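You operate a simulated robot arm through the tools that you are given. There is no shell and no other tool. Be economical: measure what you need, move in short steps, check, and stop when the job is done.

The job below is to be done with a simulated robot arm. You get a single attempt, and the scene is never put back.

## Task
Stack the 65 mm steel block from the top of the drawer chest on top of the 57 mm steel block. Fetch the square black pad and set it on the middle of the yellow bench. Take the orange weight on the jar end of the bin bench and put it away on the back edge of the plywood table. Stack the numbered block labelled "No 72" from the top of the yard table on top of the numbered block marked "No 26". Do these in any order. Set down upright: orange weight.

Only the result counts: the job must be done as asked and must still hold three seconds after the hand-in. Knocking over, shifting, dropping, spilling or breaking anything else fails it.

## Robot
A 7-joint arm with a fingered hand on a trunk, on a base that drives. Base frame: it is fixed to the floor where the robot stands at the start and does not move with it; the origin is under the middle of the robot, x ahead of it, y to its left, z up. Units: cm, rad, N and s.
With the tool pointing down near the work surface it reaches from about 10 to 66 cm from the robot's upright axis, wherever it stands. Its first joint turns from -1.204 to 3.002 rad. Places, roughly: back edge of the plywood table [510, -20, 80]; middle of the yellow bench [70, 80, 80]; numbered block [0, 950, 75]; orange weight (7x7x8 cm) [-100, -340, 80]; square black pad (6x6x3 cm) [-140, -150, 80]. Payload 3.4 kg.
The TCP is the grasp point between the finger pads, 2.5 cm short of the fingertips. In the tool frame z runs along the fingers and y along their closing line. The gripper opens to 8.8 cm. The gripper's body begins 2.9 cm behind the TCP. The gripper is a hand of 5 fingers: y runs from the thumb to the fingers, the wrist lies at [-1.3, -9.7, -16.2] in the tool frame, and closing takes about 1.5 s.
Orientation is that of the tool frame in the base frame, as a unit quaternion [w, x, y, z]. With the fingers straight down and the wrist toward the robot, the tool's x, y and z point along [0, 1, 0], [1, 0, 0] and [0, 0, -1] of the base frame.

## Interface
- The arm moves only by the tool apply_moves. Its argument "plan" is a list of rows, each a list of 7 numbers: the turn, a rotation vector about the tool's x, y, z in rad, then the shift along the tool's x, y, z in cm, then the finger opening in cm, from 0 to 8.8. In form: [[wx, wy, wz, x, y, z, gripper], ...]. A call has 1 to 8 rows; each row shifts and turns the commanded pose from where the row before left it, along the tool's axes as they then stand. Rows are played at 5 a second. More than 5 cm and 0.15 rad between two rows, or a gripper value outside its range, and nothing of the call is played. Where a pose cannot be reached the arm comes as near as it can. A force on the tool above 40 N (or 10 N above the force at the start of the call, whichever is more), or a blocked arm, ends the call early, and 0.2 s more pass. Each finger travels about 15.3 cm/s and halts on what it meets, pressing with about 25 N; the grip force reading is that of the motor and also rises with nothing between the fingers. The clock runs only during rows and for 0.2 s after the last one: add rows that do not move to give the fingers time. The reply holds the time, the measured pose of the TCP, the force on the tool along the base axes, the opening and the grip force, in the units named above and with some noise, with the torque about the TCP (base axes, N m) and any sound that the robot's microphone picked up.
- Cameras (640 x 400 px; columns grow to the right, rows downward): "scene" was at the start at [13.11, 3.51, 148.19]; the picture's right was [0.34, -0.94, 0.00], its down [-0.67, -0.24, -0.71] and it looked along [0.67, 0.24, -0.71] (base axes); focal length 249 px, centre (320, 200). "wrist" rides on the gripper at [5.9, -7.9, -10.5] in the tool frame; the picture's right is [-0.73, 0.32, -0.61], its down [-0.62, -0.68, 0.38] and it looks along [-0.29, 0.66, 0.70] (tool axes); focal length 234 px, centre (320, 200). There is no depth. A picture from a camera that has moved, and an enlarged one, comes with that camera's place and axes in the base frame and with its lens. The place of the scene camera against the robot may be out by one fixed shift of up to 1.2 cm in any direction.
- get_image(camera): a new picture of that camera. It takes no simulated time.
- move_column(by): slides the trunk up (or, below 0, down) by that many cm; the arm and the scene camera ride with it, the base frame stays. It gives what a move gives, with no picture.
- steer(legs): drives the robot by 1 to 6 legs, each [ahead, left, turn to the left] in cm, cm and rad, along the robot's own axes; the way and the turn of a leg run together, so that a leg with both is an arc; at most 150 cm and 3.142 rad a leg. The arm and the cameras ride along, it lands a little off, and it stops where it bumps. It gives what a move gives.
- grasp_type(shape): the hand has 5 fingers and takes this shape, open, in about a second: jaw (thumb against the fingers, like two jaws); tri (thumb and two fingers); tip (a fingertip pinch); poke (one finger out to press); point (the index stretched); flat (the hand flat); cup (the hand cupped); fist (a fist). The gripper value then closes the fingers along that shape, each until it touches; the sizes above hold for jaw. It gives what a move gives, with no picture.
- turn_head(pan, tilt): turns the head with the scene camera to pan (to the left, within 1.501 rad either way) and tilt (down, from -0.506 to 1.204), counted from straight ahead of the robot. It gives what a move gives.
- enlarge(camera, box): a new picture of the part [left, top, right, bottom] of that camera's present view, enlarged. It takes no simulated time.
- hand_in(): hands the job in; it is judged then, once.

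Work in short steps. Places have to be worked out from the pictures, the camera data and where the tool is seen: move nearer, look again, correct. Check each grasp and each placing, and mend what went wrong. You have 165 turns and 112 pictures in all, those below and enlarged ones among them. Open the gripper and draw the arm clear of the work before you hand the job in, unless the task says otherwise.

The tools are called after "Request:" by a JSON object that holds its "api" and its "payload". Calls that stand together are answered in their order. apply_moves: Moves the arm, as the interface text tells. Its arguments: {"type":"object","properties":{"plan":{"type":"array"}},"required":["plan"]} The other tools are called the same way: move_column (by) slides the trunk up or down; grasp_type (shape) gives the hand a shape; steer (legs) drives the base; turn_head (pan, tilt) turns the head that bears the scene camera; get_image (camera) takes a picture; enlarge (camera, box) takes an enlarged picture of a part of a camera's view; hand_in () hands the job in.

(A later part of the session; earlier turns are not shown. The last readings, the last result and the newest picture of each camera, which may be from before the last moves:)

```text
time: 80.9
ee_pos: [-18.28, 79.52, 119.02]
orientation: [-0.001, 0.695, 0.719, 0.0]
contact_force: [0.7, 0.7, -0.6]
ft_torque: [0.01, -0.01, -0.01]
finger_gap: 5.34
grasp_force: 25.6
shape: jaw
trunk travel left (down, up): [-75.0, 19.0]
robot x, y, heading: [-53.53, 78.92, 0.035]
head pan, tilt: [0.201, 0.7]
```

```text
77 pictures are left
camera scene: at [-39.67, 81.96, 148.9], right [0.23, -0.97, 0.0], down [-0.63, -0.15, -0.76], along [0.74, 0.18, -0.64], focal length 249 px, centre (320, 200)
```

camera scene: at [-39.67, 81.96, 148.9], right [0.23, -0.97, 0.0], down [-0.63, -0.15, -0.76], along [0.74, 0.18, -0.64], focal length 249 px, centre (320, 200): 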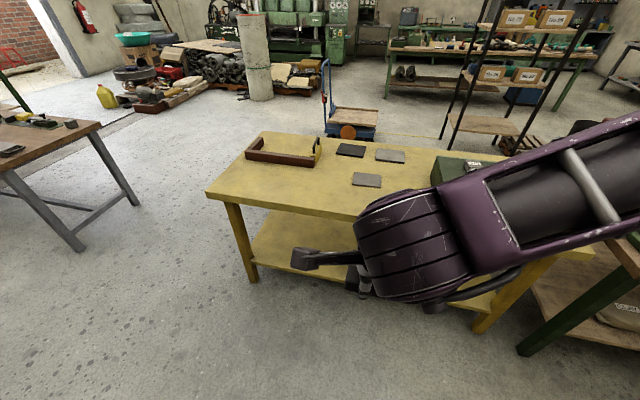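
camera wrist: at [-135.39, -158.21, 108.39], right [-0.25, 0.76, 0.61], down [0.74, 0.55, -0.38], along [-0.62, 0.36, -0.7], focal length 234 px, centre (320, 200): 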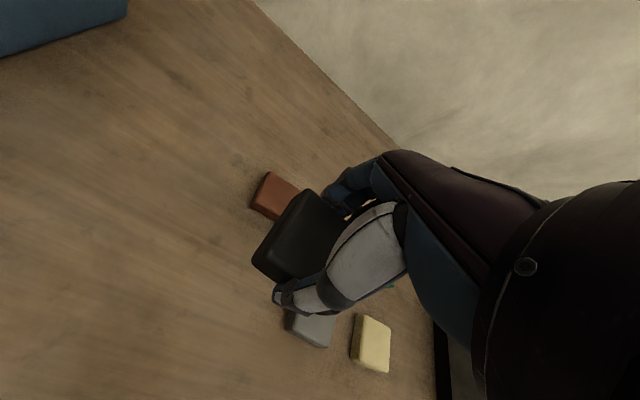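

Bench edge ≈ x 31. Drive 54 cm ahead, stopping short of the bench.

Request:
{"api": "steer", "payload": {"legs": [[54, 0, -0.035]]}}

Request:
{"api": "turn_head", "payload": {"pan": 0.4, "tilt": 0.75}}

Request:
{"api": "get_image", "payload": {"camera": "scene"}}

Request:
{"api": "get_image", "payload": {"camera": "wrist"}}

```text
time: 84.0
ee_pos: [35.18, 78.62, 118.99]
orientation: [0.0, 0.71, 0.704, 0.0]
contact_force: [-1.3, 0.2, -1.8]
ft_torque: [-0.02, -0.01, -0.03]
finger_gap: 5.36
grasp_force: 24.7
shape: jaw
trunk travel left (down, up): [-75.0, 19.0]
robot x, y, heading: [-0.07, 79.93, -0.01]
head pan, tilt: [0.201, 0.7]
```

```text
time: 84.7
ee_pos: [35.23, 78.65, 119.03]
orientation: [-0.001, 0.71, 0.704, -0.002]
contact_force: [0.5, -0.7, -1.0]
ft_torque: [-0.03, -0.01, -0.02]
finger_gap: 5.34
grasp_force: 24.9
shape: jaw
trunk travel left (down, up): [-75.0, 19.0]
robot x, y, heading: [-0.03, 79.92, -0.013]
head pan, tilt: [0.4, 0.75]
```

```text
76 pictures are left
camera scene: at [13.3, 83.64, 148.48], right [0.38, -0.92, 0.0], down [-0.63, -0.26, -0.73], along [0.68, 0.28, -0.68], focal length 249 px, centre (320, 200)
```

scene: 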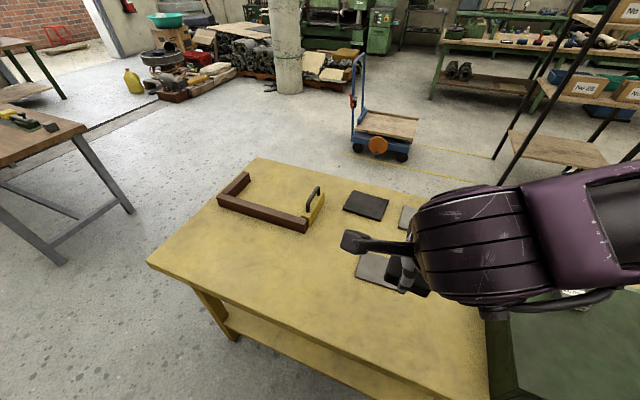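

```text
75 pictures are left
camera wrist: at [27.54, 84.69, 129.51], right [0.32, -0.73, 0.61], down [-0.69, -0.62, -0.38], along [0.65, -0.29, -0.7], focal length 234 px, centre (320, 200)
```

wrist: 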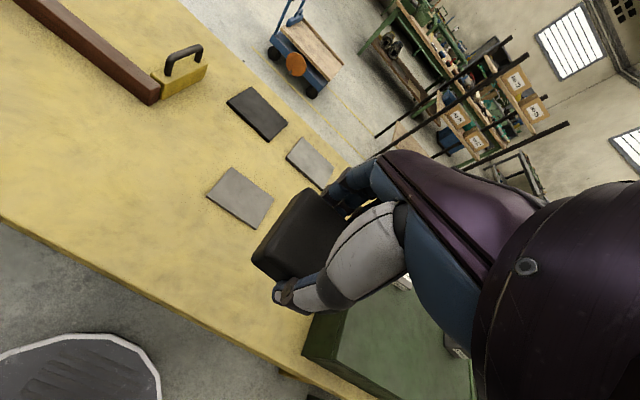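

The free strip between the flat mats is x≈63.5–77.5 at y≈80; target (70.3, 80.5). Drive 6 cm ahead (front stays short of the bench edge at ~34) and extend the arm.

Request:
{"api": "steer", "payload": {"legs": [[6, 0, 0]]}}

Request:
{"api": "apply_moves", "payload": {"plan": [[0, 0, 0, 0.3, 4, 2.5, 3], [0, 0, 0, 0.3, 4, 2.5, 3], [0, 0, 0, 0.3, 4, 2.5, 3], [0, 0, 0, 0.3, 4, 2.5, 3], [0, 0, 0, 0.3, 4, 2.5, 3], [0, 0, 0, 0.3, 4, 2.5, 3], [0, 0, 0, 0, 4, 2.5, 3], [0, 0, 0, 0, 0, 0, 3]]}}

Request:
{"api": "get_image", "payload": {"camera": "wrist"}}

```text
time: 85.7
ee_pos: [41.24, 78.62, 118.99]
orientation: [-0.001, 0.71, 0.704, 0.0]
contact_force: [-0.4, 0.0, -0.5]
ft_torque: [0.01, 0.02, 0.0]
finger_gap: 5.39
grasp_force: 24.7
shape: jaw
trunk travel left (down, up): [-75.0, 19.0]
robot x, y, heading: [6.33, 79.59, -0.008]
head pan, tilt: [0.4, 0.75]
```

```text
time: 87.5
ee_pos: [69.14, 80.04, 101.42]
orientation: [-0.001, 0.71, 0.704, 0.001]
contact_force: [0.3, 0.4, -0.1]
ft_torque: [-0.01, 0.03, -0.01]
finger_gap: 5.34
grasp_force: 25.2
shape: jaw
trunk travel left (down, up): [-75.0, 19.0]
robot x, y, heading: [6.22, 79.69, -0.014]
head pan, tilt: [0.4, 0.75]
```

```text
74 pictures are left
camera wrist: at [61.52, 86.01, 111.97], right [0.32, -0.73, 0.61], down [-0.69, -0.62, -0.38], along [0.65, -0.29, -0.7], focal length 234 px, centre (320, 200)
```

wrist: 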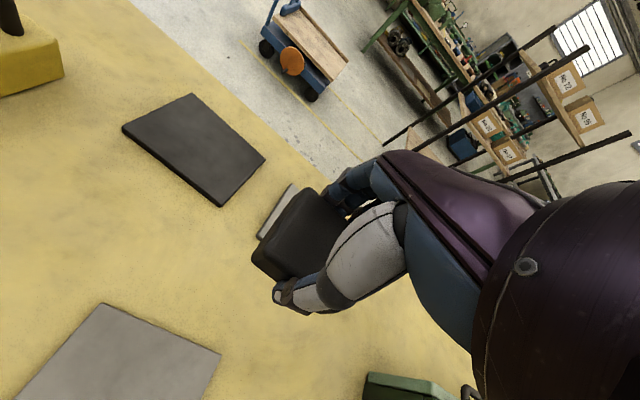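

Clear strip confirmed (62.8–77.3). Shift +1 in x and descend.

Request:
{"api": "apply_moves", "payload": {"plan": [[0, 0, 0, 0.2, 1, 4, 3], [0, 0, 0, 0, 0, 4, 3], [0, 0, 0, 0, 0, 4, 3], [0, 0, 0, 0, 0, 3, 3], [0, 0, 0, 0, 0, 1.5, 3], [0, 0, 0, 0, 0, 0, 3]]}}

Request:
{"api": "apply_moves", "payload": {"plan": [[0, 0, 0, 0, 0, 0.7, 3], [0, 0, 0, 0, 0, 0.5, 3], [0, 0, 0, 0, 0, 0.3, 3], [0, 0, 0, 0, 0, 0, 3]]}}

Request:
{"api": "get_image", "payload": {"camera": "wrist"}}

```text
time: 88.9
ee_pos: [70.18, 80.38, 84.96]
orientation: [-0.001, 0.71, 0.704, -0.001]
contact_force: [0.7, 0.0, -1.1]
ft_torque: [0.01, 0.0, -0.02]
finger_gap: 5.34
grasp_force: 25.0
shape: jaw
trunk travel left (down, up): [-75.0, 19.0]
robot x, y, heading: [6.12, 79.45, -0.009]
head pan, tilt: [0.4, 0.75]
```

```text
time: 89.9
ee_pos: [70.13, 80.45, 83.31]
orientation: [-0.002, 0.711, 0.704, 0.0]
contact_force: [1.2, 0.0, -0.9]
ft_torque: [-0.01, -0.01, 0.01]
finger_gap: 5.34
grasp_force: 24.8
shape: jaw
trunk travel left (down, up): [-75.0, 19.0]
robot x, y, heading: [5.92, 79.73, -0.008]
head pan, tilt: [0.4, 0.75]
```

```text
73 pictures are left
camera wrist: at [62.4, 86.35, 93.91], right [0.32, -0.73, 0.61], down [-0.69, -0.62, -0.38], along [0.65, -0.3, -0.7], focal length 234 px, centre (320, 200)
```

wrist: 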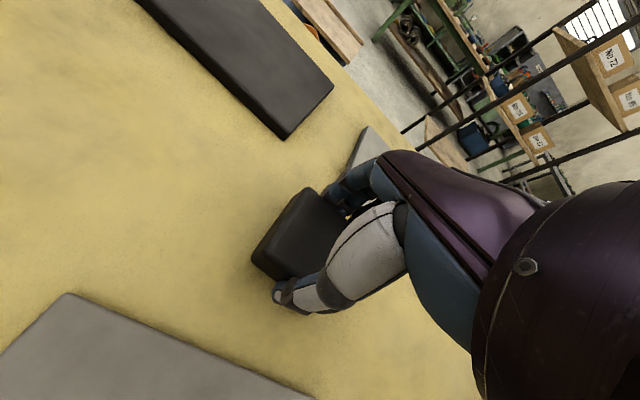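

Not yet touching; lower a bit more by feel.

Request:
{"api": "apply_moves", "payload": {"plan": [[0, 0, 0, 0, 0, 0.25, 3], [0, 0, 0, 0, 0, 0.2, 3], [0, 0, 0, 0, 0, 0.15, 3], [0, 0, 0, 0, 0, 0, 3]]}}

```text
time: 90.9
ee_pos: [70.15, 80.42, 82.85]
orientation: [-0.001, 0.71, 0.704, -0.001]
contact_force: [0.1, -0.4, -2.2]
ft_torque: [0.01, -0.01, -0.02]
finger_gap: 5.33
grasp_force: 25.5
shape: jaw
trunk travel left (down, up): [-75.0, 19.0]
robot x, y, heading: [6.14, 79.63, -0.011]
head pan, tilt: [0.4, 0.75]
```

Request:
{"api": "apply_moves", "payload": {"plan": [[0, 0, 0, 0, 0, 0.15, 3], [0, 0, 0, 0, 0, 0.15, 3], [0, 0, 0, 0, 0, 0, 3]]}}

```text
time: 91.7
ee_pos: [70.05, 80.34, 82.79]
orientation: [0.0, 0.711, 0.704, 0.001]
contact_force: [2.8, -0.5, 9.7]
ft_torque: [0.03, 0.02, 0.09]
finger_gap: 5.31
grasp_force: 24.9
shape: jaw
trunk travel left (down, up): [-75.0, 19.0]
robot x, y, heading: [6.08, 79.62, -0.007]
head pan, tilt: [0.4, 0.75]
```

Touching the bench (9.7 N). Release moderately, then rise.

Request:
{"api": "apply_moves", "payload": {"plan": [[0, 0, 0, 0, 0, -0.15, 3], [0, 0, 0, 0, 0, 0, 5], [0, 0, 0, 0, 0, 0, 6], [0, 0, 0, 0, 0, 0, 7.4], [0, 0, 0, 0, 0, 0, 7.4]]}}

Request:
{"api": "apply_moves", "payload": {"plan": [[0, 0, 0, 0, 0, -3, 7.4], [0, 0, 0, 0, 0, -4, 7.4], [0, 0, 0, 0, -2, -4, 8.8], [0, 0, 0, 0, -3, -3.5, 8.8], [0, 0, 0, 0, -3, -3.5, 8.8], [0, 0, 0, 0, -3, -3.5, 8.8], [0, 0, 0, 0, -3, -3.5, 8.8], [0, 0, 0, 0, -3, -3.5, 8.8]]}}

Request:
{"api": "get_image", "payload": {"camera": "wrist"}}

```text
time: 92.9
ee_pos: [70.14, 80.41, 82.58]
orientation: [-0.001, 0.71, 0.704, -0.001]
contact_force: [0.0, -0.4, -0.4]
ft_torque: [-0.04, 0.0, 0.0]
finger_gap: 7.41
grasp_force: 0.0
shape: jaw
trunk travel left (down, up): [-75.0, 19.0]
robot x, y, heading: [6.35, 79.73, -0.012]
head pan, tilt: [0.4, 0.75]
```

```text
time: 94.7
ee_pos: [52.99, 80.52, 111.26]
orientation: [0.0, 0.71, 0.704, 0.0]
contact_force: [-0.6, 0.2, 0.1]
ft_torque: [0.02, -0.01, -0.01]
finger_gap: 8.8
grasp_force: 0.0
shape: jaw
trunk travel left (down, up): [-75.0, 19.0]
robot x, y, heading: [6.18, 79.76, -0.008]
head pan, tilt: [0.4, 0.75]
```

```text
72 pictures are left
camera wrist: at [45.21, 86.52, 121.83], right [0.32, -0.73, 0.61], down [-0.69, -0.62, -0.38], along [0.65, -0.3, -0.7], focal length 234 px, centre (320, 200)
```

wrist: 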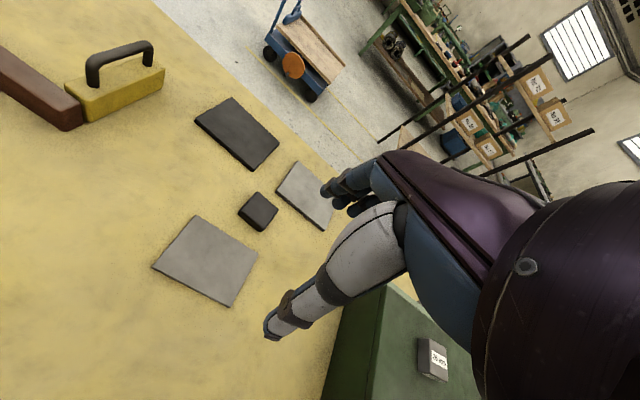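

The pad sits in the middle strip, mats untouched. Retract, back out, and turn to look toward the yard.

Request:
{"api": "apply_moves", "payload": {"plan": [[0, 0, 0, 0, -3.5, -3, 8.8], [0, 0, 0, 0, -3.5, -3, 8.8], [0, 0, 0, 0, -3.5, -2, 8.8], [0, 0, 0, 0, 0, 0, 8.8]]}}

Request:
{"api": "steer", "payload": {"legs": [[-45, 0, 0], [0, 0, 1.578]]}}

Request:
{"api": "turn_head", "payload": {"pan": 0.3, "tilt": 0.2}}

Request:
{"api": "get_image", "payload": {"camera": "scene"}}

```text
time: 95.7
ee_pos: [42.8, 80.56, 119.21]
orientation: [-0.001, 0.71, 0.704, -0.001]
contact_force: [-0.6, -0.2, 0.1]
ft_torque: [0.03, 0.01, 0.02]
finger_gap: 8.78
grasp_force: 0.1
shape: jaw
trunk travel left (down, up): [-75.0, 19.0]
robot x, y, heading: [6.25, 79.81, -0.012]
head pan, tilt: [0.4, 0.75]
```

```text
time: 102.3
ee_pos: [-41.19, 116.51, 119.13]
orientation: [-0.001, -0.007, 1.0, -0.001]
contact_force: [-0.2, 0.4, 0.0]
ft_torque: [0.04, -0.01, 0.03]
finger_gap: 8.79
grasp_force: 0.0
shape: jaw
trunk travel left (down, up): [-75.0, 19.0]
robot x, y, heading: [-39.36, 79.81, 1.581]
head pan, tilt: [0.4, 0.75]
```

```text
time: 103.2
ee_pos: [-41.22, 116.56, 119.09]
orientation: [-0.001, -0.007, 1.0, 0.0]
contact_force: [0.7, -0.1, 0.3]
ft_torque: [0.0, -0.02, -0.01]
finger_gap: 8.8
grasp_force: 0.0
shape: jaw
trunk travel left (down, up): [-75.0, 19.0]
robot x, y, heading: [-39.16, 80.09, 1.585]
head pan, tilt: [0.3, 0.201]
```

```text
71 pictures are left
camera scene: at [-41.89, 94.7, 153.44], right [0.95, 0.31, 0.0], down [0.06, -0.19, -0.98], along [-0.3, 0.93, -0.2], focal length 249 px, centre (320, 200)
```

scene: 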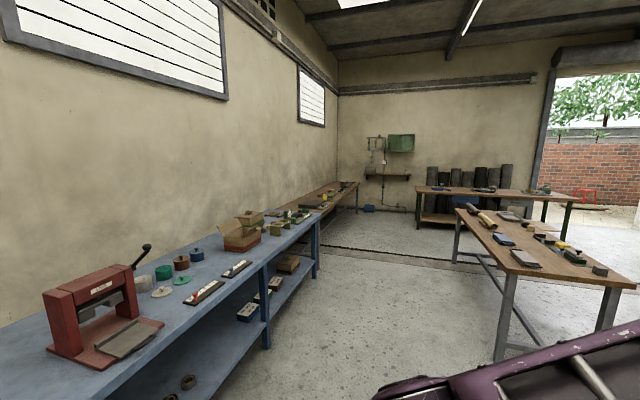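

Yard table must be outside, through the roller door (x≈245–455, y≈790). I'll pass between the yellow bench and the trestle table, moving sideways to x≈250, then look.

Request:
{"api": "steer", "payload": {"legs": [[125, 0, -0.012], [0, -150, 0], [0, -140, 0]]}}

Request:
{"api": "turn_head", "payload": {"pan": 0.25, "tilt": 0.3}}

Request:
{"api": "get_image", "payload": {"camera": "scene"}}

```text
time: 123.1
ee_pos: [242.3, 252.94, 119.06]
orientation: [0.0, -0.018, 1.0, -0.001]
contact_force: [0.1, 0.2, -0.1]
ft_torque: [0.01, 0.0, -0.01]
finger_gap: 8.78
grasp_force: 0.0
shape: jaw
trunk travel left (down, up): [-75.0, 19.0]
robot x, y, heading: [245.25, 216.64, 1.607]
head pan, tilt: [0.3, 0.201]
```

```text
time: 123.7
ee_pos: [242.4, 252.91, 119.08]
orientation: [-0.001, -0.018, 1.0, -0.001]
contact_force: [0.3, -0.2, -0.6]
ft_torque: [0.04, -0.03, 0.0]
finger_gap: 8.79
grasp_force: 0.1
shape: jaw
trunk travel left (down, up): [-75.0, 19.0]
robot x, y, heading: [244.91, 216.55, 1.609]
head pan, tilt: [0.25, 0.3]
```

```text
70 pictures are left
camera scene: at [242.66, 231.11, 152.52], right [0.96, 0.28, 0.0], down [0.08, -0.28, -0.96], along [-0.27, 0.92, -0.3], focal length 249 px, centre (320, 200)
```

scene: 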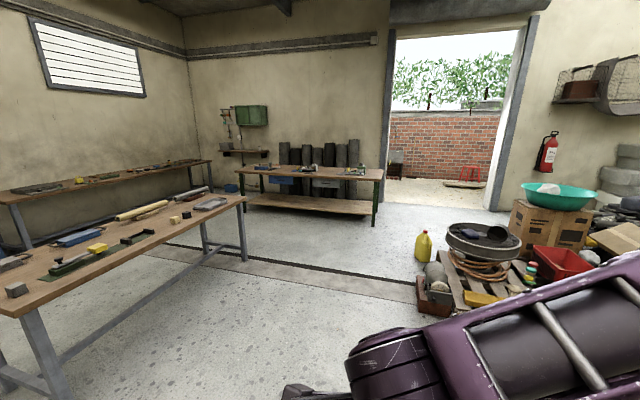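

The door is x≈232–418 at y≈720; a jerry can at ≈(286, 512) and green-legged table end at ≈(228, 600) form a gap. Advance with x≈213 to y≈446, then look closely.

Request:
{"api": "steer", "payload": {"legs": [[0, 32, -0.037], [150, 0, 0], [80, 0, 0]]}}

Request:
{"api": "turn_head", "payload": {"pan": 0.1, "tilt": 0.6}}

Request:
{"api": "get_image", "payload": {"camera": "scene"}}

```text
time: 136.7
ee_pos: [216.89, 481.15, 119.11]
orientation: [0.0, 0.016, 1.0, -0.001]
contact_force: [0.0, -0.3, -1.1]
ft_torque: [0.03, 0.0, -0.04]
finger_gap: 8.79
grasp_force: 0.0
shape: jaw
trunk travel left (down, up): [-75.0, 19.0]
robot x, y, heading: [217.4, 444.25, 1.537]
head pan, tilt: [0.25, 0.3]
```

```text
time: 137.5
ee_pos: [216.9, 480.99, 119.04]
orientation: [0.0, 0.017, 1.0, -0.001]
contact_force: [0.3, 0.1, 0.2]
ft_torque: [0.01, 0.0, -0.01]
finger_gap: 8.77
grasp_force: 0.2
shape: jaw
trunk travel left (down, up): [-75.0, 19.0]
robot x, y, heading: [216.72, 444.62, 1.54]
head pan, tilt: [0.099, 0.6]
```

```text
69 pictures are left
camera scene: at [217.07, 459.01, 149.78], right [1.0, 0.07, 0.0], down [0.04, -0.56, -0.83], along [-0.06, 0.82, -0.56], focal length 249 px, centre (320, 200)
```

scene: 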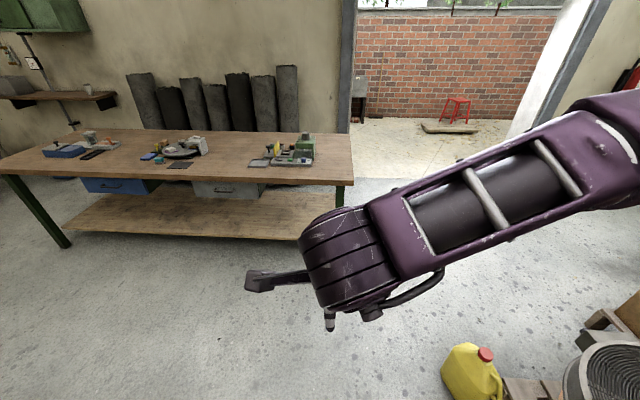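

Gap measured: can's left edge ≈277, table corner ≈(227, 583). Go straight to y≈519, diagonal through the middle of the gap, then align with the door and pass.

Request:
{"api": "steer", "payload": {"legs": [[75, 0, 0], [85, -70, 0], [0, -30, 0.03], [110, 0, 0]]}}

Request:
{"api": "turn_head", "payload": {"pan": 0.6, "tilt": 0.3}}

Request:
{"api": "get_image", "payload": {"camera": "scene"}}

```text
time: 153.7
ee_pos: [318.43, 748.46, 119.11]
orientation: [0.0, -0.001, 1.0, -0.001]
contact_force: [-0.2, 0.1, 0.4]
ft_torque: [-0.01, -0.01, -0.03]
finger_gap: 8.77
grasp_force: 0.0
shape: jaw
trunk travel left (down, up): [-75.0, 19.0]
robot x, y, heading: [319.87, 711.98, 1.578]
head pan, tilt: [0.099, 0.6]
```

```text
time: 154.6
ee_pos: [318.27, 748.51, 119.09]
orientation: [0.0, -0.001, 1.0, -0.001]
contact_force: [-0.2, 0.0, -1.1]
ft_torque: [0.04, 0.01, 0.01]
finger_gap: 8.78
grasp_force: 0.0
shape: jaw
trunk travel left (down, up): [-75.0, 19.0]
robot x, y, heading: [319.75, 711.79, 1.573]
head pan, tilt: [0.6, 0.3]
```

```text
68 pictures are left
camera scene: at [314.86, 725.34, 152.51], right [0.82, 0.57, 0.0], down [0.17, -0.24, -0.96], along [-0.54, 0.79, -0.3], focal length 249 px, centre (320, 200)
```

scene: 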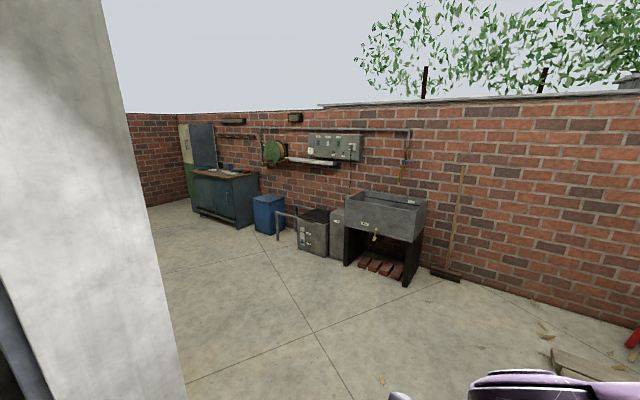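

The blue cabinet-table at the far left matches (0, 950). Drive out to y≈842, then left along the yard to x≈30.

Request:
{"api": "steer", "payload": {"legs": [[130, 0, 0], [0, 150, 0], [0, 140, 0]]}}

Request:
{"api": "turn_head", "payload": {"pan": 0.35, "tilt": 0.5}}

Request:
{"api": "get_image", "payload": {"camera": "scene"}}

Request:
{"api": "get_image", "payload": {"camera": "wrist"}}

```text
time: 174.8
ee_pos: [26.28, 876.25, 119.21]
orientation: [-0.001, -0.023, 1.0, -0.001]
contact_force: [0.2, 0.9, 0.1]
ft_torque: [0.01, -0.01, 0.02]
finger_gap: 8.78
grasp_force: 0.0
shape: jaw
trunk travel left (down, up): [-75.0, 19.0]
robot x, y, heading: [29.27, 839.9, 1.623]
head pan, tilt: [0.6, 0.3]
```

```text
time: 175.6
ee_pos: [26.39, 876.08, 119.11]
orientation: [-0.001, -0.023, 1.0, -0.001]
contact_force: [-1.0, -0.9, 0.6]
ft_torque: [0.0, 0.0, 0.01]
finger_gap: 8.81
grasp_force: 0.1
shape: jaw
trunk travel left (down, up): [-75.0, 19.0]
robot x, y, heading: [28.94, 839.58, 1.618]
head pan, tilt: [0.351, 0.499]
```

```text
67 pictures are left
camera scene: at [26.03, 853.79, 150.68], right [0.92, 0.39, 0.0], down [0.19, -0.44, -0.88], along [-0.34, 0.81, -0.48], focal length 249 px, centre (320, 200)
```

scene: 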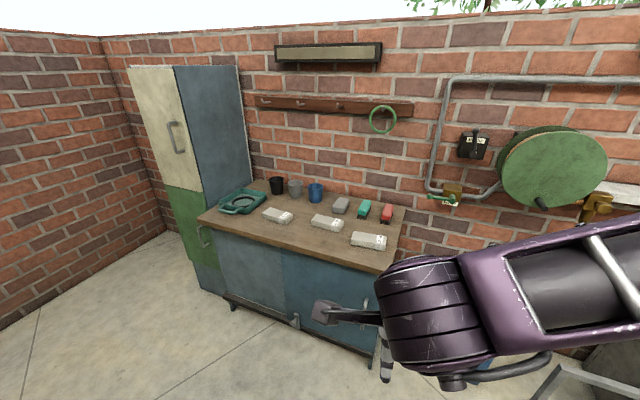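

```text
66 pictures are left
camera wrist: at [20.87, 868.07, 129.66], right [0.71, 0.36, 0.61], down [0.66, -0.65, -0.38], along [0.26, 0.67, -0.7], focal length 234 px, centre (320, 200)
```

wrist: 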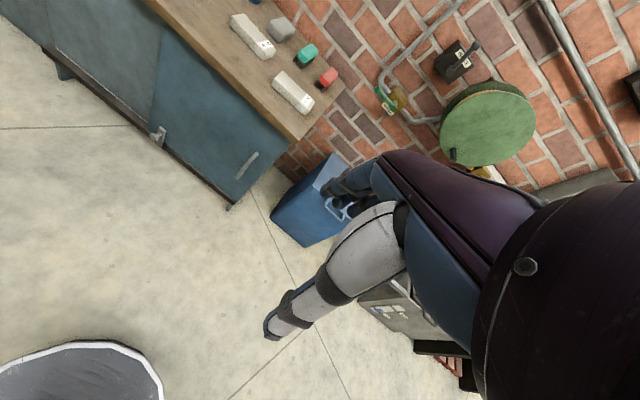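

Request:
{"api": "enlarge", "payload": {"camera": "scene", "box": [240, 170, 410, 276]}}

```text
3.76 times, centred on (325, 223) of scene
camera zoom: at [26.03, 853.79, 150.68], right [0.92, 0.39, 0.0], down [0.19, -0.44, -0.88], along [-0.34, 0.81, -0.48], focal length 939 px, centre (301, 113)
```

zoom: 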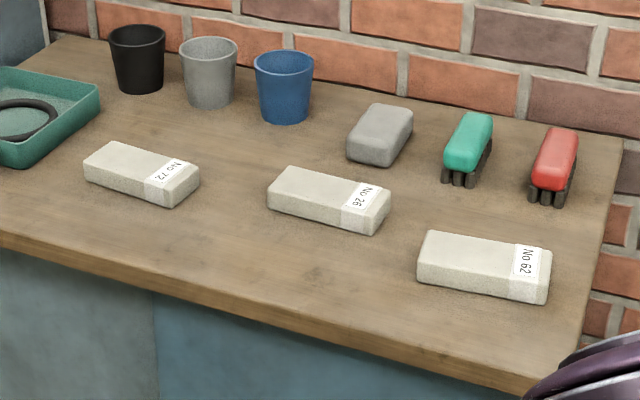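

Labels read: left No 72 at ≈(-39.6, 951), middle No 26 at ≈(-12, 955). Drive in front of them, stopping short of the table edge (y≈931).

Request:
{"api": "steer", "payload": {"legs": [[0, 54, -0.047], [60, 0, 0]]}}

Request:
{"api": "get_image", "payload": {"camera": "wrist"}}

Request:
{"api": "turn_head", "payload": {"pan": 0.3, "tilt": 0.85}}

Request:
{"api": "get_image", "payload": {"camera": "scene"}}

```text
time: 181.7
ee_pos: [-27.18, 934.27, 119.21]
orientation: [0.0, -0.009, 1.0, -0.001]
contact_force: [-0.3, -0.1, -0.8]
ft_torque: [-0.01, 0.0, -0.04]
finger_gap: 8.8
grasp_force: 0.0
shape: jaw
trunk travel left (down, up): [-75.0, 19.0]
robot x, y, heading: [-25.09, 898.04, 1.589]
head pan, tilt: [0.351, 0.499]
```

```text
64 pictures are left
camera wrist: at [-32.73, 926.51, 129.66], right [0.72, 0.34, 0.61], down [0.63, -0.67, -0.38], along [0.28, 0.66, -0.7], focal length 234 px, centre (320, 200)
```

wrist: 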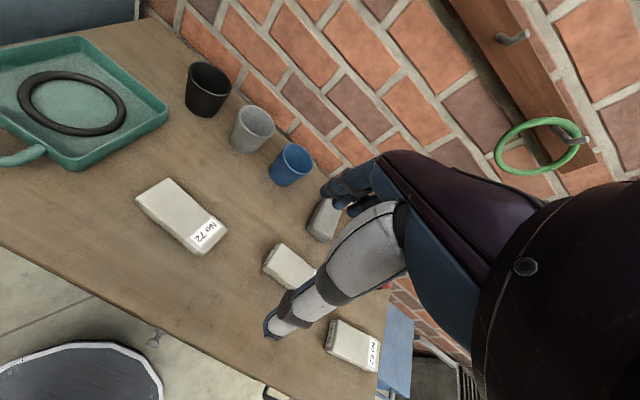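

```text
time: 182.5
ee_pos: [-27.08, 934.35, 119.23]
orientation: [-0.001, -0.01, 1.0, -0.001]
contact_force: [0.0, 0.5, 1.0]
ft_torque: [-0.02, 0.0, -0.01]
finger_gap: 8.78
grasp_force: 0.1
shape: jaw
trunk travel left (down, up): [-75.0, 19.0]
robot x, y, heading: [-25.39, 897.79, 1.587]
head pan, tilt: [0.3, 0.85]
```

```text
63 pictures are left
camera scene: at [-27.21, 911.04, 147.69], right [0.95, 0.31, 0.0], down [0.23, -0.71, -0.66], along [-0.21, 0.63, -0.75], focal length 249 px, centre (320, 200)
```

scene: 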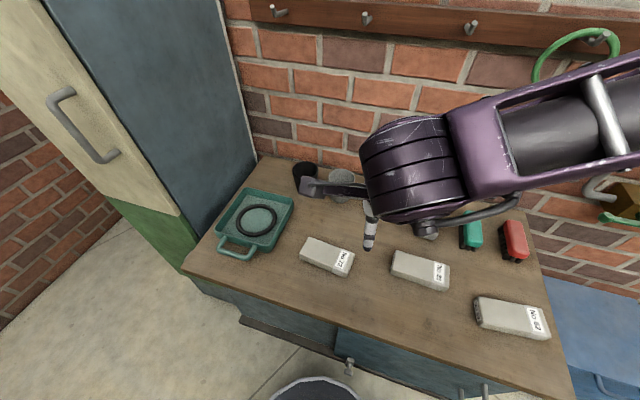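

No 72 is near (-37.6, 946), long side roughly along x, so closing across its width works. Move above it to z≈97.

Request:
{"api": "apply_moves", "payload": {"plan": [[0, 0, 0, 1.7, 2.05, 3.7, 8.8], [0, 0, 0, 1.7, 2.05, 3.7, 8.8], [0, 0, 0, 1.7, 2.05, 3.7, 8.8], [0, 0, 0, 1.7, 2.05, 3.7, 8.8], [0, 0, 0, 1.7, 2.05, 3.7, 8.8], [0, 0, 0, 1.7, 2.05, 3.7, 8.8], [0, 0, 0, 0, 0, 0, 8.8]]}}

Request:
{"api": "get_image", "payload": {"camera": "wrist"}}

```text
time: 184.1
ee_pos: [-37.4, 946.41, 96.76]
orientation: [-0.002, -0.008, 1.0, 0.0]
contact_force: [-0.2, 0.1, 0.2]
ft_torque: [-0.03, -0.01, -0.01]
finger_gap: 8.77
grasp_force: 0.0
shape: jaw
trunk travel left (down, up): [-75.0, 19.0]
robot x, y, heading: [-24.83, 898.22, 1.586]
head pan, tilt: [0.3, 0.85]
```

```text
62 pictures are left
camera wrist: at [-43.05, 938.5, 107.37], right [0.72, 0.34, 0.61], down [0.64, -0.67, -0.38], along [0.28, 0.66, -0.7], focal length 234 px, centre (320, 200)
```

wrist: 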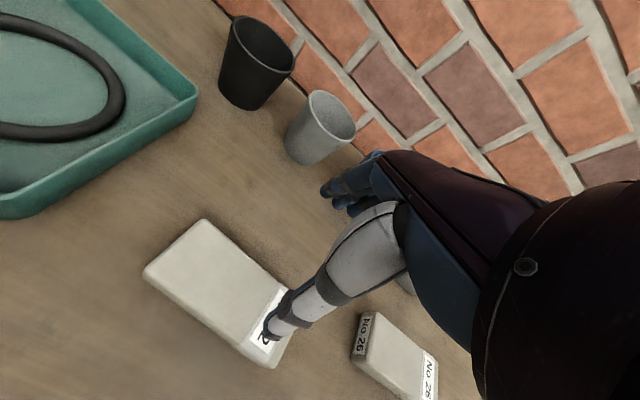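

I'll enlarge for accurate edges since the block is wide relative to the opening.

Request:
{"api": "enlarge", "payload": {"camera": "wrist", "box": [130, 200, 340, 390]}}

Request:
{"api": "enlarge", "payload": {"camera": "scene", "box": [280, 200, 480, 320]}}

```text
2.11 times, centred on (235, 295) of wrist
camera zoom: at [-43.05, 938.5, 107.37], right [0.72, 0.34, 0.61], down [0.64, -0.67, -0.38], along [0.28, 0.66, -0.7], focal length 493 px, centre (499, 0)
```

zoom: 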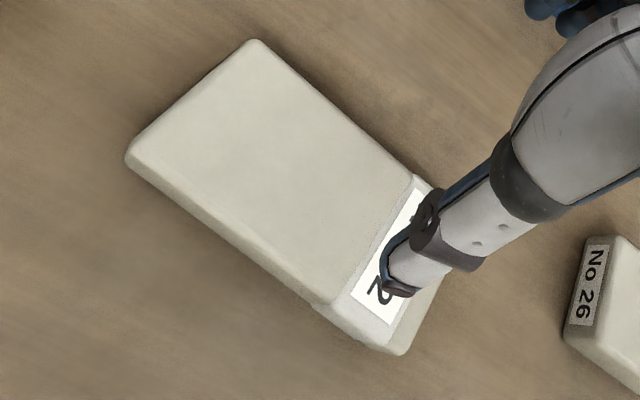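

```text
3.20 times, centred on (380, 260) of scene
camera zoom: at [-27.14, 910.99, 147.69], right [0.95, 0.31, 0.0], down [0.23, -0.71, -0.66], along [-0.21, 0.63, -0.75], focal length 798 px, centre (128, 8)
```

zoom: 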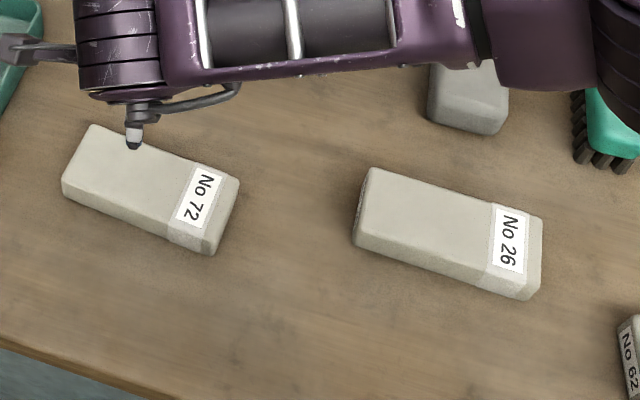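

Block is ~15.5×7 cm, rotated ~5° from the tool. Correct offset and yaw, descend to z≈87, then check.

Request:
{"api": "apply_moves", "payload": {"plan": [[0, 0, 0.05, -1.1, -0.4, 3, 8.8], [0, 0, 0.04, 0, 0, 3, 8.8], [0, 0, 0, 0, 0, 3, 8.8], [0, 0, 0, 0, 0, 0, 8.8]]}}

Request:
{"api": "get_image", "payload": {"camera": "wrist"}}

Request:
{"api": "enlarge", "payload": {"camera": "scene", "box": [260, 180, 420, 290]}}

```text
time: 185.1
ee_pos: [-36.24, 946.25, 87.9]
orientation: [-0.001, 0.037, 0.999, -0.001]
contact_force: [-0.1, 0.1, -0.8]
ft_torque: [0.0, 0.0, 0.0]
finger_gap: 8.8
grasp_force: 0.2
shape: jaw
trunk travel left (down, up): [-75.0, 19.0]
robot x, y, heading: [-25.3, 898.06, 1.587]
head pan, tilt: [0.3, 0.85]
```

```text
59 pictures are left
camera wrist: at [-42.56, 938.79, 98.49], right [0.75, 0.27, 0.61], down [0.57, -0.73, -0.38], along [0.34, 0.63, -0.7], focal length 234 px, centre (320, 200)
```

wrist: 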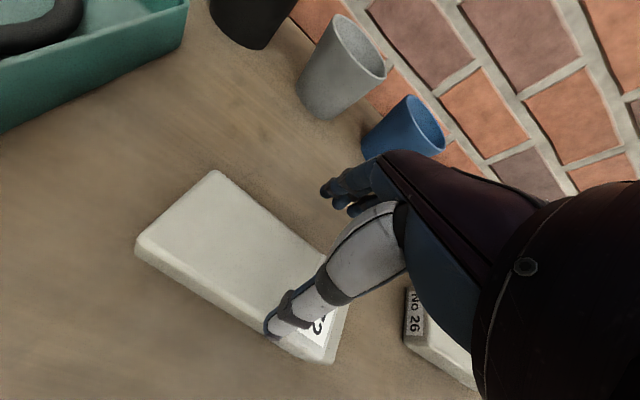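

```text
3.64 times, centred on (340, 235) of scene
camera zoom: at [-27.19, 911.03, 147.68], right [0.95, 0.31, 0.0], down [0.23, -0.71, -0.66], along [-0.21, 0.63, -0.75], focal length 907 px, centre (247, 73)
```

zoom: 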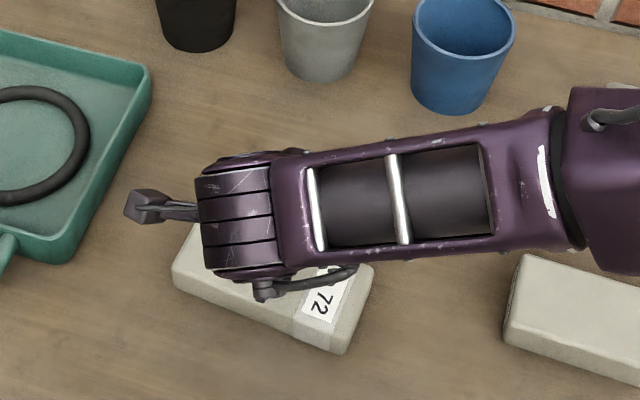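

Top is higher than assumed (z≈82), width ≈6.5; the hand is ~0.75 cm too far ahead. Correct and descend in stages.

Request:
{"api": "apply_moves", "payload": {"plan": [[0, 0, 0, 0, -0.75, 1, 8.8], [0, 0, 0, 0, 0, 2, 8.8], [0, 0, 0, 0, 0, 0, 8.8]]}}

Request:
{"api": "get_image", "payload": {"camera": "wrist"}}

```text
time: 185.9
ee_pos: [-36.35, 945.48, 84.87]
orientation: [-0.001, 0.037, 0.999, -0.001]
contact_force: [0.5, 0.5, -0.3]
ft_torque: [0.0, 0.01, 0.0]
finger_gap: 8.81
grasp_force: 0.0
shape: jaw
trunk travel left (down, up): [-75.0, 19.0]
robot x, y, heading: [-25.43, 897.62, 1.59]
head pan, tilt: [0.3, 0.85]
```

```text
57 pictures are left
camera wrist: at [-42.69, 938.1, 95.48], right [0.75, 0.27, 0.61], down [0.57, -0.73, -0.38], along [0.34, 0.63, -0.7], focal length 234 px, centre (320, 200)
```

wrist: 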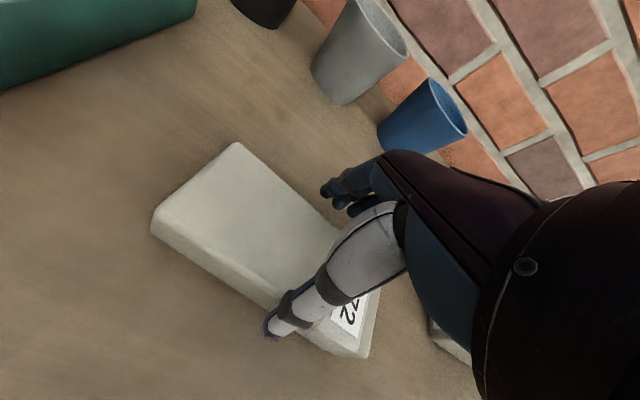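

Thumb and fingers straddle the block. Descend further by feel.

Request:
{"api": "apply_moves", "payload": {"plan": [[0, 0, 0, 0, 0, 1.5, 8.8], [0, 0, 0, 0, 0, 1, 8.8], [0, 0, 0, 0, 0, 1, 8.8], [0, 0, 0, 0, 0, 0, 8.8]]}}

Request:
{"api": "get_image", "payload": {"camera": "wrist"}}

```text
time: 186.9
ee_pos: [-36.64, 945.58, 82.21]
orientation: [-0.003, 0.036, 0.999, 0.009]
contact_force: [2.4, -6.8, 32.3]
ft_torque: [1.18, -0.38, -0.13]
finger_gap: 8.44
grasp_force: 0.0
shape: jaw
trunk travel left (down, up): [-75.0, 19.0]
robot x, y, heading: [-25.2, 897.75, 1.589]
head pan, tilt: [0.3, 0.85]
stopped in row 4: the force on the tool passed its limit (the readings are from after the stop); the commanded pose is now the measured one
```

```text
56 pictures are left
camera wrist: at [-42.87, 938.03, 92.61], right [0.75, 0.26, 0.61], down [0.57, -0.72, -0.4], along [0.33, 0.65, -0.69], focal length 234 px, centre (320, 200)
```

wrist: 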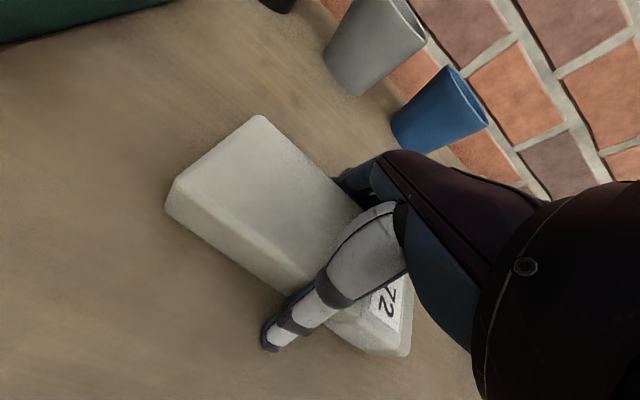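

Far fingers landed on the block's far edge, so the top is z≈79.7 and the original centring was right. Raise 2.5 cm, shift +0.75 ahead, and look.

Request:
{"api": "apply_moves", "payload": {"plan": [[0, 0, 0, 0, 0, -2.5, 8.8], [0, 0, 0, 0, 0.7, 0, 8.8], [0, 0, 0, 0, 0, 0, 8.8], [0, 0, 0, 0, 0, 0, 8.8]]}}

Request:
{"api": "get_image", "payload": {"camera": "wrist"}}

```text
time: 187.9
ee_pos: [-36.38, 946.4, 84.26]
orientation: [-0.001, 0.037, 0.999, 0.004]
contact_force: [-0.9, -1.1, -0.2]
ft_torque: [-0.04, 0.02, -0.01]
finger_gap: 8.8
grasp_force: 0.1
shape: jaw
trunk travel left (down, up): [-75.0, 19.0]
robot x, y, heading: [-25.23, 897.76, 1.589]
head pan, tilt: [0.3, 0.85]
```

```text
55 pictures are left
camera wrist: at [-42.76, 938.87, 94.72], right [0.75, 0.27, 0.61], down [0.57, -0.72, -0.39], along [0.33, 0.64, -0.69], focal length 234 px, centre (320, 200)
```

wrist: 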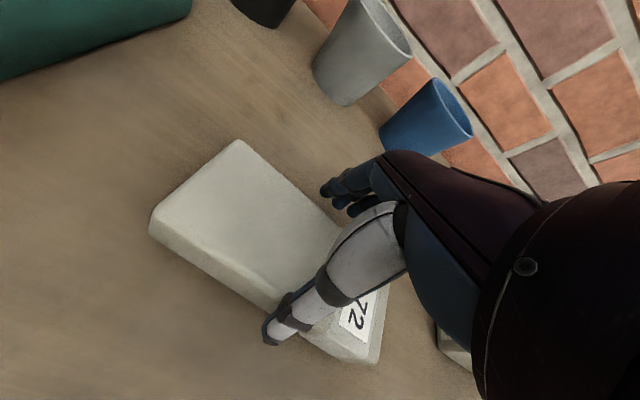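

Reconsidering: the table is at z≈80 (fingertips touched it at TCP 82.2) and the block's top ≈82.7. Block width ≈6.5 centred at y≈945.8; shift −0.5 and descend to TCP≈82.8, then close.

Request:
{"api": "apply_moves", "payload": {"plan": [[0, 0, 0, 0, -0.5, 0.5, 8.8], [0, 0, 0, 0, 0, 0.8, 8.8], [0, 0, 0, 0, 0, 0, 8.8]]}}

Request:
{"api": "get_image", "payload": {"camera": "wrist"}}

```text
time: 188.7
ee_pos: [-36.58, 945.89, 83.02]
orientation: [-0.001, 0.035, 0.999, 0.003]
contact_force: [0.1, -2.0, 3.8]
ft_torque: [-0.09, 0.0, -0.01]
finger_gap: 8.8
grasp_force: 0.1
shape: jaw
trunk travel left (down, up): [-75.0, 19.0]
robot x, y, heading: [-24.96, 897.47, 1.587]
head pan, tilt: [0.3, 0.85]
```

```text
54 pictures are left
camera wrist: at [-42.92, 938.42, 93.43], right [0.75, 0.27, 0.61], down [0.57, -0.72, -0.39], along [0.33, 0.64, -0.69], focal length 234 px, centre (320, 200)
```

wrist: 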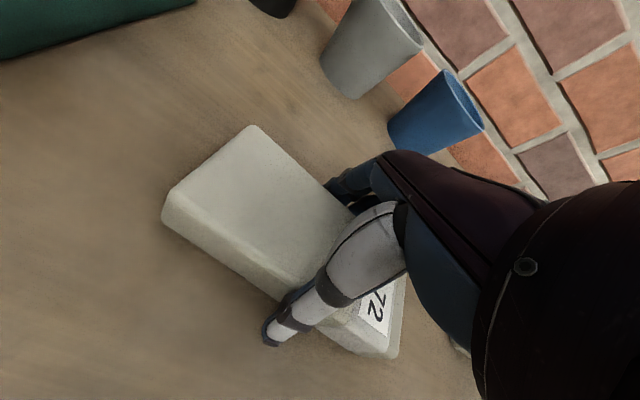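

Light contact only; the block is between thumb and fingers. Close here.

Request:
{"api": "apply_moves", "payload": {"plan": [[0, 0, 0, 0, 0, -0.2, 8.8], [0, 0, 0, 0, 0, 0, 7.8], [0, 0, 0, 0, 0, 0, 7], [0, 0, 0, 0, 0, 0, 6], [0, 0, 0, 0, 0, 0, 5], [0, 0, 0, 0, 0, 0, 4], [0, 0, 0, 0, 0, 0, 4], [0, 0, 0, 0, 0, 0, 4]]}}

Request:
{"api": "get_image", "payload": {"camera": "wrist"}}

```text
time: 190.5
ee_pos: [-36.62, 945.98, 83.09]
orientation: [-0.001, 0.036, 0.999, 0.003]
contact_force: [0.8, 0.4, 0.3]
ft_torque: [0.02, -0.03, 0.07]
finger_gap: 6.15
grasp_force: 25.3
shape: jaw
trunk travel left (down, up): [-75.0, 19.0]
robot x, y, heading: [-24.98, 897.74, 1.591]
head pan, tilt: [0.3, 0.85]
```

```text
53 pictures are left
camera wrist: at [-42.87, 938.48, 93.6], right [0.75, 0.27, 0.61], down [0.57, -0.72, -0.39], along [0.33, 0.64, -0.69], focal length 234 px, centre (320, 200)
```

wrist: 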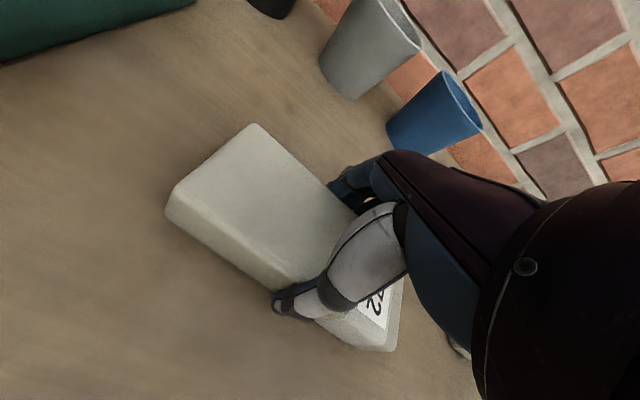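

Gripped at 6.15 cm. Lift and check.

Request:
{"api": "apply_moves", "payload": {"plan": [[0, 0, 0, 0, 0, -1, 4], [0, 0, 0, 0, 0, -2, 4], [0, 0, 0, 0, 0, -3, 4], [0, 0, 0, 0, 0, -4, 4], [0, 0, 0, 0, 0, -4, 4], [0, 0, 0, 0, 0, 0, 4]]}}

Request:
{"api": "get_image", "payload": {"camera": "wrist"}}

Request:
{"api": "get_image", "payload": {"camera": "scene"}}

```text
time: 191.9
ee_pos: [-36.47, 945.68, 96.93]
orientation: [-0.002, 0.037, 0.999, 0.002]
contact_force: [0.4, -0.3, -3.9]
ft_torque: [0.03, -0.04, 0.0]
finger_gap: 6.17
grasp_force: 25.1
shape: jaw
trunk travel left (down, up): [-75.0, 19.0]
robot x, y, heading: [-25.09, 897.99, 1.589]
head pan, tilt: [0.3, 0.85]
```

```text
52 pictures are left
camera wrist: at [-42.81, 938.17, 107.37], right [0.75, 0.27, 0.61], down [0.57, -0.72, -0.39], along [0.34, 0.64, -0.69], focal length 234 px, centre (320, 200)
```

wrist: 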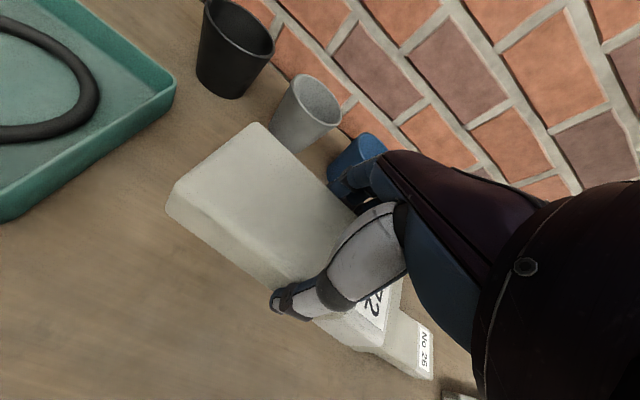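

```text
51 pictures are left
camera scene: at [-27.23, 911.15, 147.67], right [0.95, 0.31, 0.0], down [0.23, -0.71, -0.66], along [-0.21, 0.63, -0.75], focal length 249 px, centre (320, 200)
```

scene: 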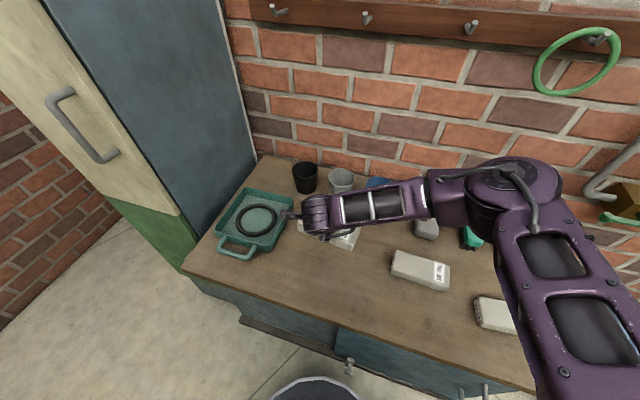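

Held, ~0.4 kg, level. I'll carry it past No 26 (to about (-5, 952, 104)) so the wrist camera sees No 26 unobstructed, squaring yaw on the way.

Request:
{"api": "apply_moves", "payload": {"plan": [[0, 0, 0, -3.8, 1.08, -1.5, 4], [0, 0, 0, -3.8, 1.08, -1.5, 4], [0, 0, 0, -3.8, 1.08, -1.5, 4], [0, 0, 0, -3.8, 1.08, -1.5, 4], [0, 0, 0, -3.8, 1.08, -1, 4], [0, 0, 0, -3.8, 1.08, 0, 4], [0, 0, 0, -3.8, 1.08, 0, 4], [0, 0, 0, -3.8, 1.08, 0, 4]]}}

Request:
{"api": "apply_moves", "payload": {"plan": [[0, 0, -0.045, 0, 0, 0, 4], [0, 0, -0.045, 0, 0, 0, 4], [0, 0, 0, 0, 0, 0, 4]]}}

Request:
{"api": "get_image", "payload": {"camera": "wrist"}}

```text
time: 193.7
ee_pos: [-5.34, 952.16, 104.02]
orientation: [-0.003, 0.035, 0.999, 0.004]
contact_force: [-0.3, 0.2, -4.7]
ft_torque: [-0.03, 0.0, 0.02]
finger_gap: 6.16
grasp_force: 24.8
shape: jaw
trunk travel left (down, up): [-75.0, 19.0]
robot x, y, heading: [-24.97, 897.83, 1.587]
head pan, tilt: [0.3, 0.85]
```

```text
time: 194.5
ee_pos: [-5.65, 952.17, 104.1]
orientation: [-0.001, -0.009, 1.0, 0.004]
contact_force: [0.2, -0.3, -4.8]
ft_torque: [0.01, -0.04, -0.01]
finger_gap: 6.19
grasp_force: 24.4
shape: jaw
trunk travel left (down, up): [-75.0, 19.0]
robot x, y, heading: [-24.91, 897.86, 1.591]
head pan, tilt: [0.3, 0.85]
```

```text
50 pictures are left
camera wrist: at [-11.18, 944.22, 114.51], right [0.72, 0.33, 0.61], down [0.63, -0.67, -0.39], along [0.28, 0.67, -0.69], focal length 234 px, centre (320, 200)
```

wrist: 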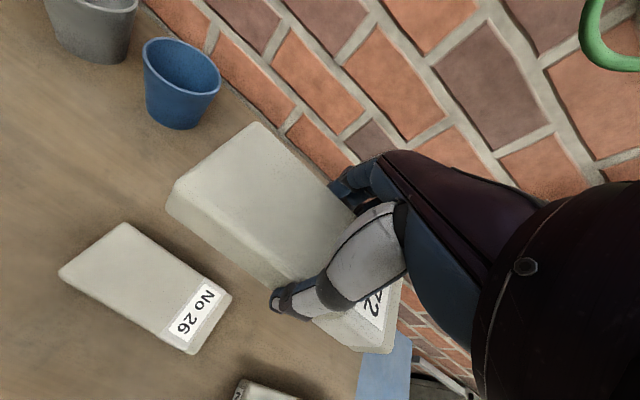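

Request:
{"api": "enlarge", "payload": {"camera": "wrist", "box": [40, 110, 420, 365]}}

Request:
{"api": "enlarge", "payload": {"camera": "wrist", "box": [50, 210, 250, 360]}}

```text
1.57 times, centred on (230, 238) of wrist
camera zoom: at [-11.18, 944.22, 114.51], right [0.72, 0.33, 0.61], down [0.63, -0.67, -0.39], along [0.28, 0.67, -0.69], focal length 367 px, centre (461, 141)
```

zoom: 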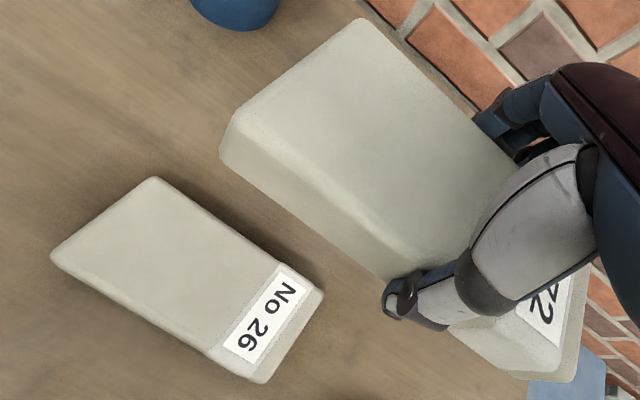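

```text
2.67 times, centred on (150, 285) of wrist
camera zoom: at [-11.18, 944.22, 114.51], right [0.72, 0.33, 0.61], down [0.63, -0.67, -0.39], along [0.28, 0.67, -0.69], focal length 624 px, centre (773, -27)
```

zoom: 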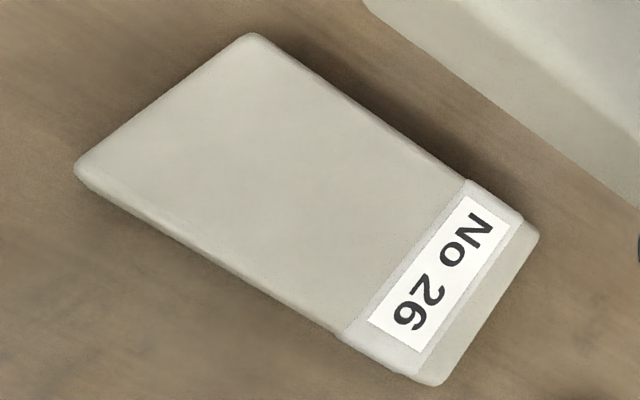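

No 26: centre ≈(-10.7, 949.2), same tilt as the held block, whose centre is ≈(-5.9, 952.4). Shift by (-4.8, -3.2) and descend to z≈91, then check.

Request:
{"api": "apply_moves", "payload": {"plan": [[0, 0, 0, 2.4, -1.55, 0, 4], [0, 0, 0, 2.4, -1.55, 0, 4], [0, 0, 0, 0, 0, 4, 4], [0, 0, 0, 0, 0, 4, 4], [0, 0, 0, 0, 0, 4, 4], [0, 0, 0, 0, 0, 1.5, 4], [0, 0, 0, 0, 0, 0, 4]]}}

Request:
{"api": "get_image", "payload": {"camera": "wrist"}}

Request:
{"api": "enlarge", "payload": {"camera": "scene", "box": [320, 180, 520, 320]}}

```text
time: 196.1
ee_pos: [-10.38, 949.07, 90.44]
orientation: [-0.002, -0.009, 1.0, 0.004]
contact_force: [0.8, 0.1, -4.2]
ft_torque: [0.01, -0.01, 0.01]
finger_gap: 6.15
grasp_force: 25.0
shape: jaw
trunk travel left (down, up): [-75.0, 19.0]
robot x, y, heading: [-25.65, 897.65, 1.588]
head pan, tilt: [0.3, 0.85]
```

```text
47 pictures are left
camera wrist: at [-15.97, 941.07, 100.9], right [0.72, 0.33, 0.61], down [0.63, -0.67, -0.39], along [0.28, 0.67, -0.69], focal length 234 px, centre (320, 200)
```

wrist: 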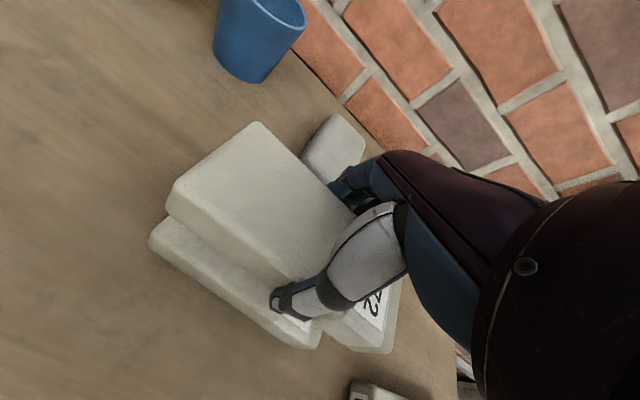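

```text
2.86 times, centred on (420, 250) of scene
camera zoom: at [-27.19, 911.1, 147.67], right [0.95, 0.31, 0.0], down [0.23, -0.71, -0.66], along [-0.21, 0.63, -0.75], focal length 712 px, centre (34, 57)
```

zoom: 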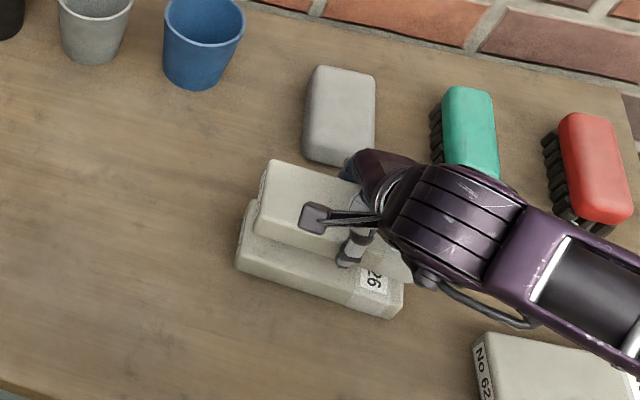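

Corners line up within ~0.3 cm. Lower by feel.

Request:
{"api": "apply_moves", "payload": {"plan": [[0, 0, 0, 0, -0.1, 1.5, 4], [0, 0, 0, 0, 0, 1.2, 4], [0, 0, 0, 0, 0, 0.5, 4], [0, 0, 0, 0, 0, 0.4, 4], [0, 0, 0, 0, 0, 0, 4]]}}

Request:
{"api": "get_image", "payload": {"camera": "wrist"}}

```text
time: 197.3
ee_pos: [-10.26, 949.06, 86.87]
orientation: [-0.002, -0.009, 1.0, 0.004]
contact_force: [-0.6, 0.3, -2.9]
ft_torque: [0.0, 0.01, 0.01]
finger_gap: 6.15
grasp_force: 25.1
shape: jaw
trunk travel left (down, up): [-75.0, 19.0]
robot x, y, heading: [-25.26, 898.01, 1.585]
head pan, tilt: [0.3, 0.85]
```

```text
45 pictures are left
camera wrist: at [-15.95, 941.12, 97.32], right [0.72, 0.33, 0.61], down [0.63, -0.67, -0.39], along [0.28, 0.67, -0.69], focal length 234 px, centre (320, 200)
```

wrist: 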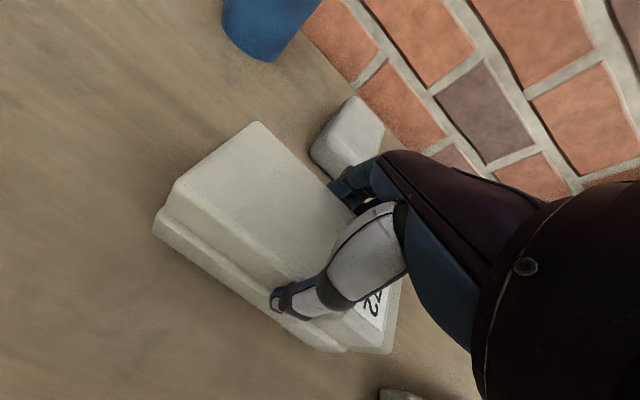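

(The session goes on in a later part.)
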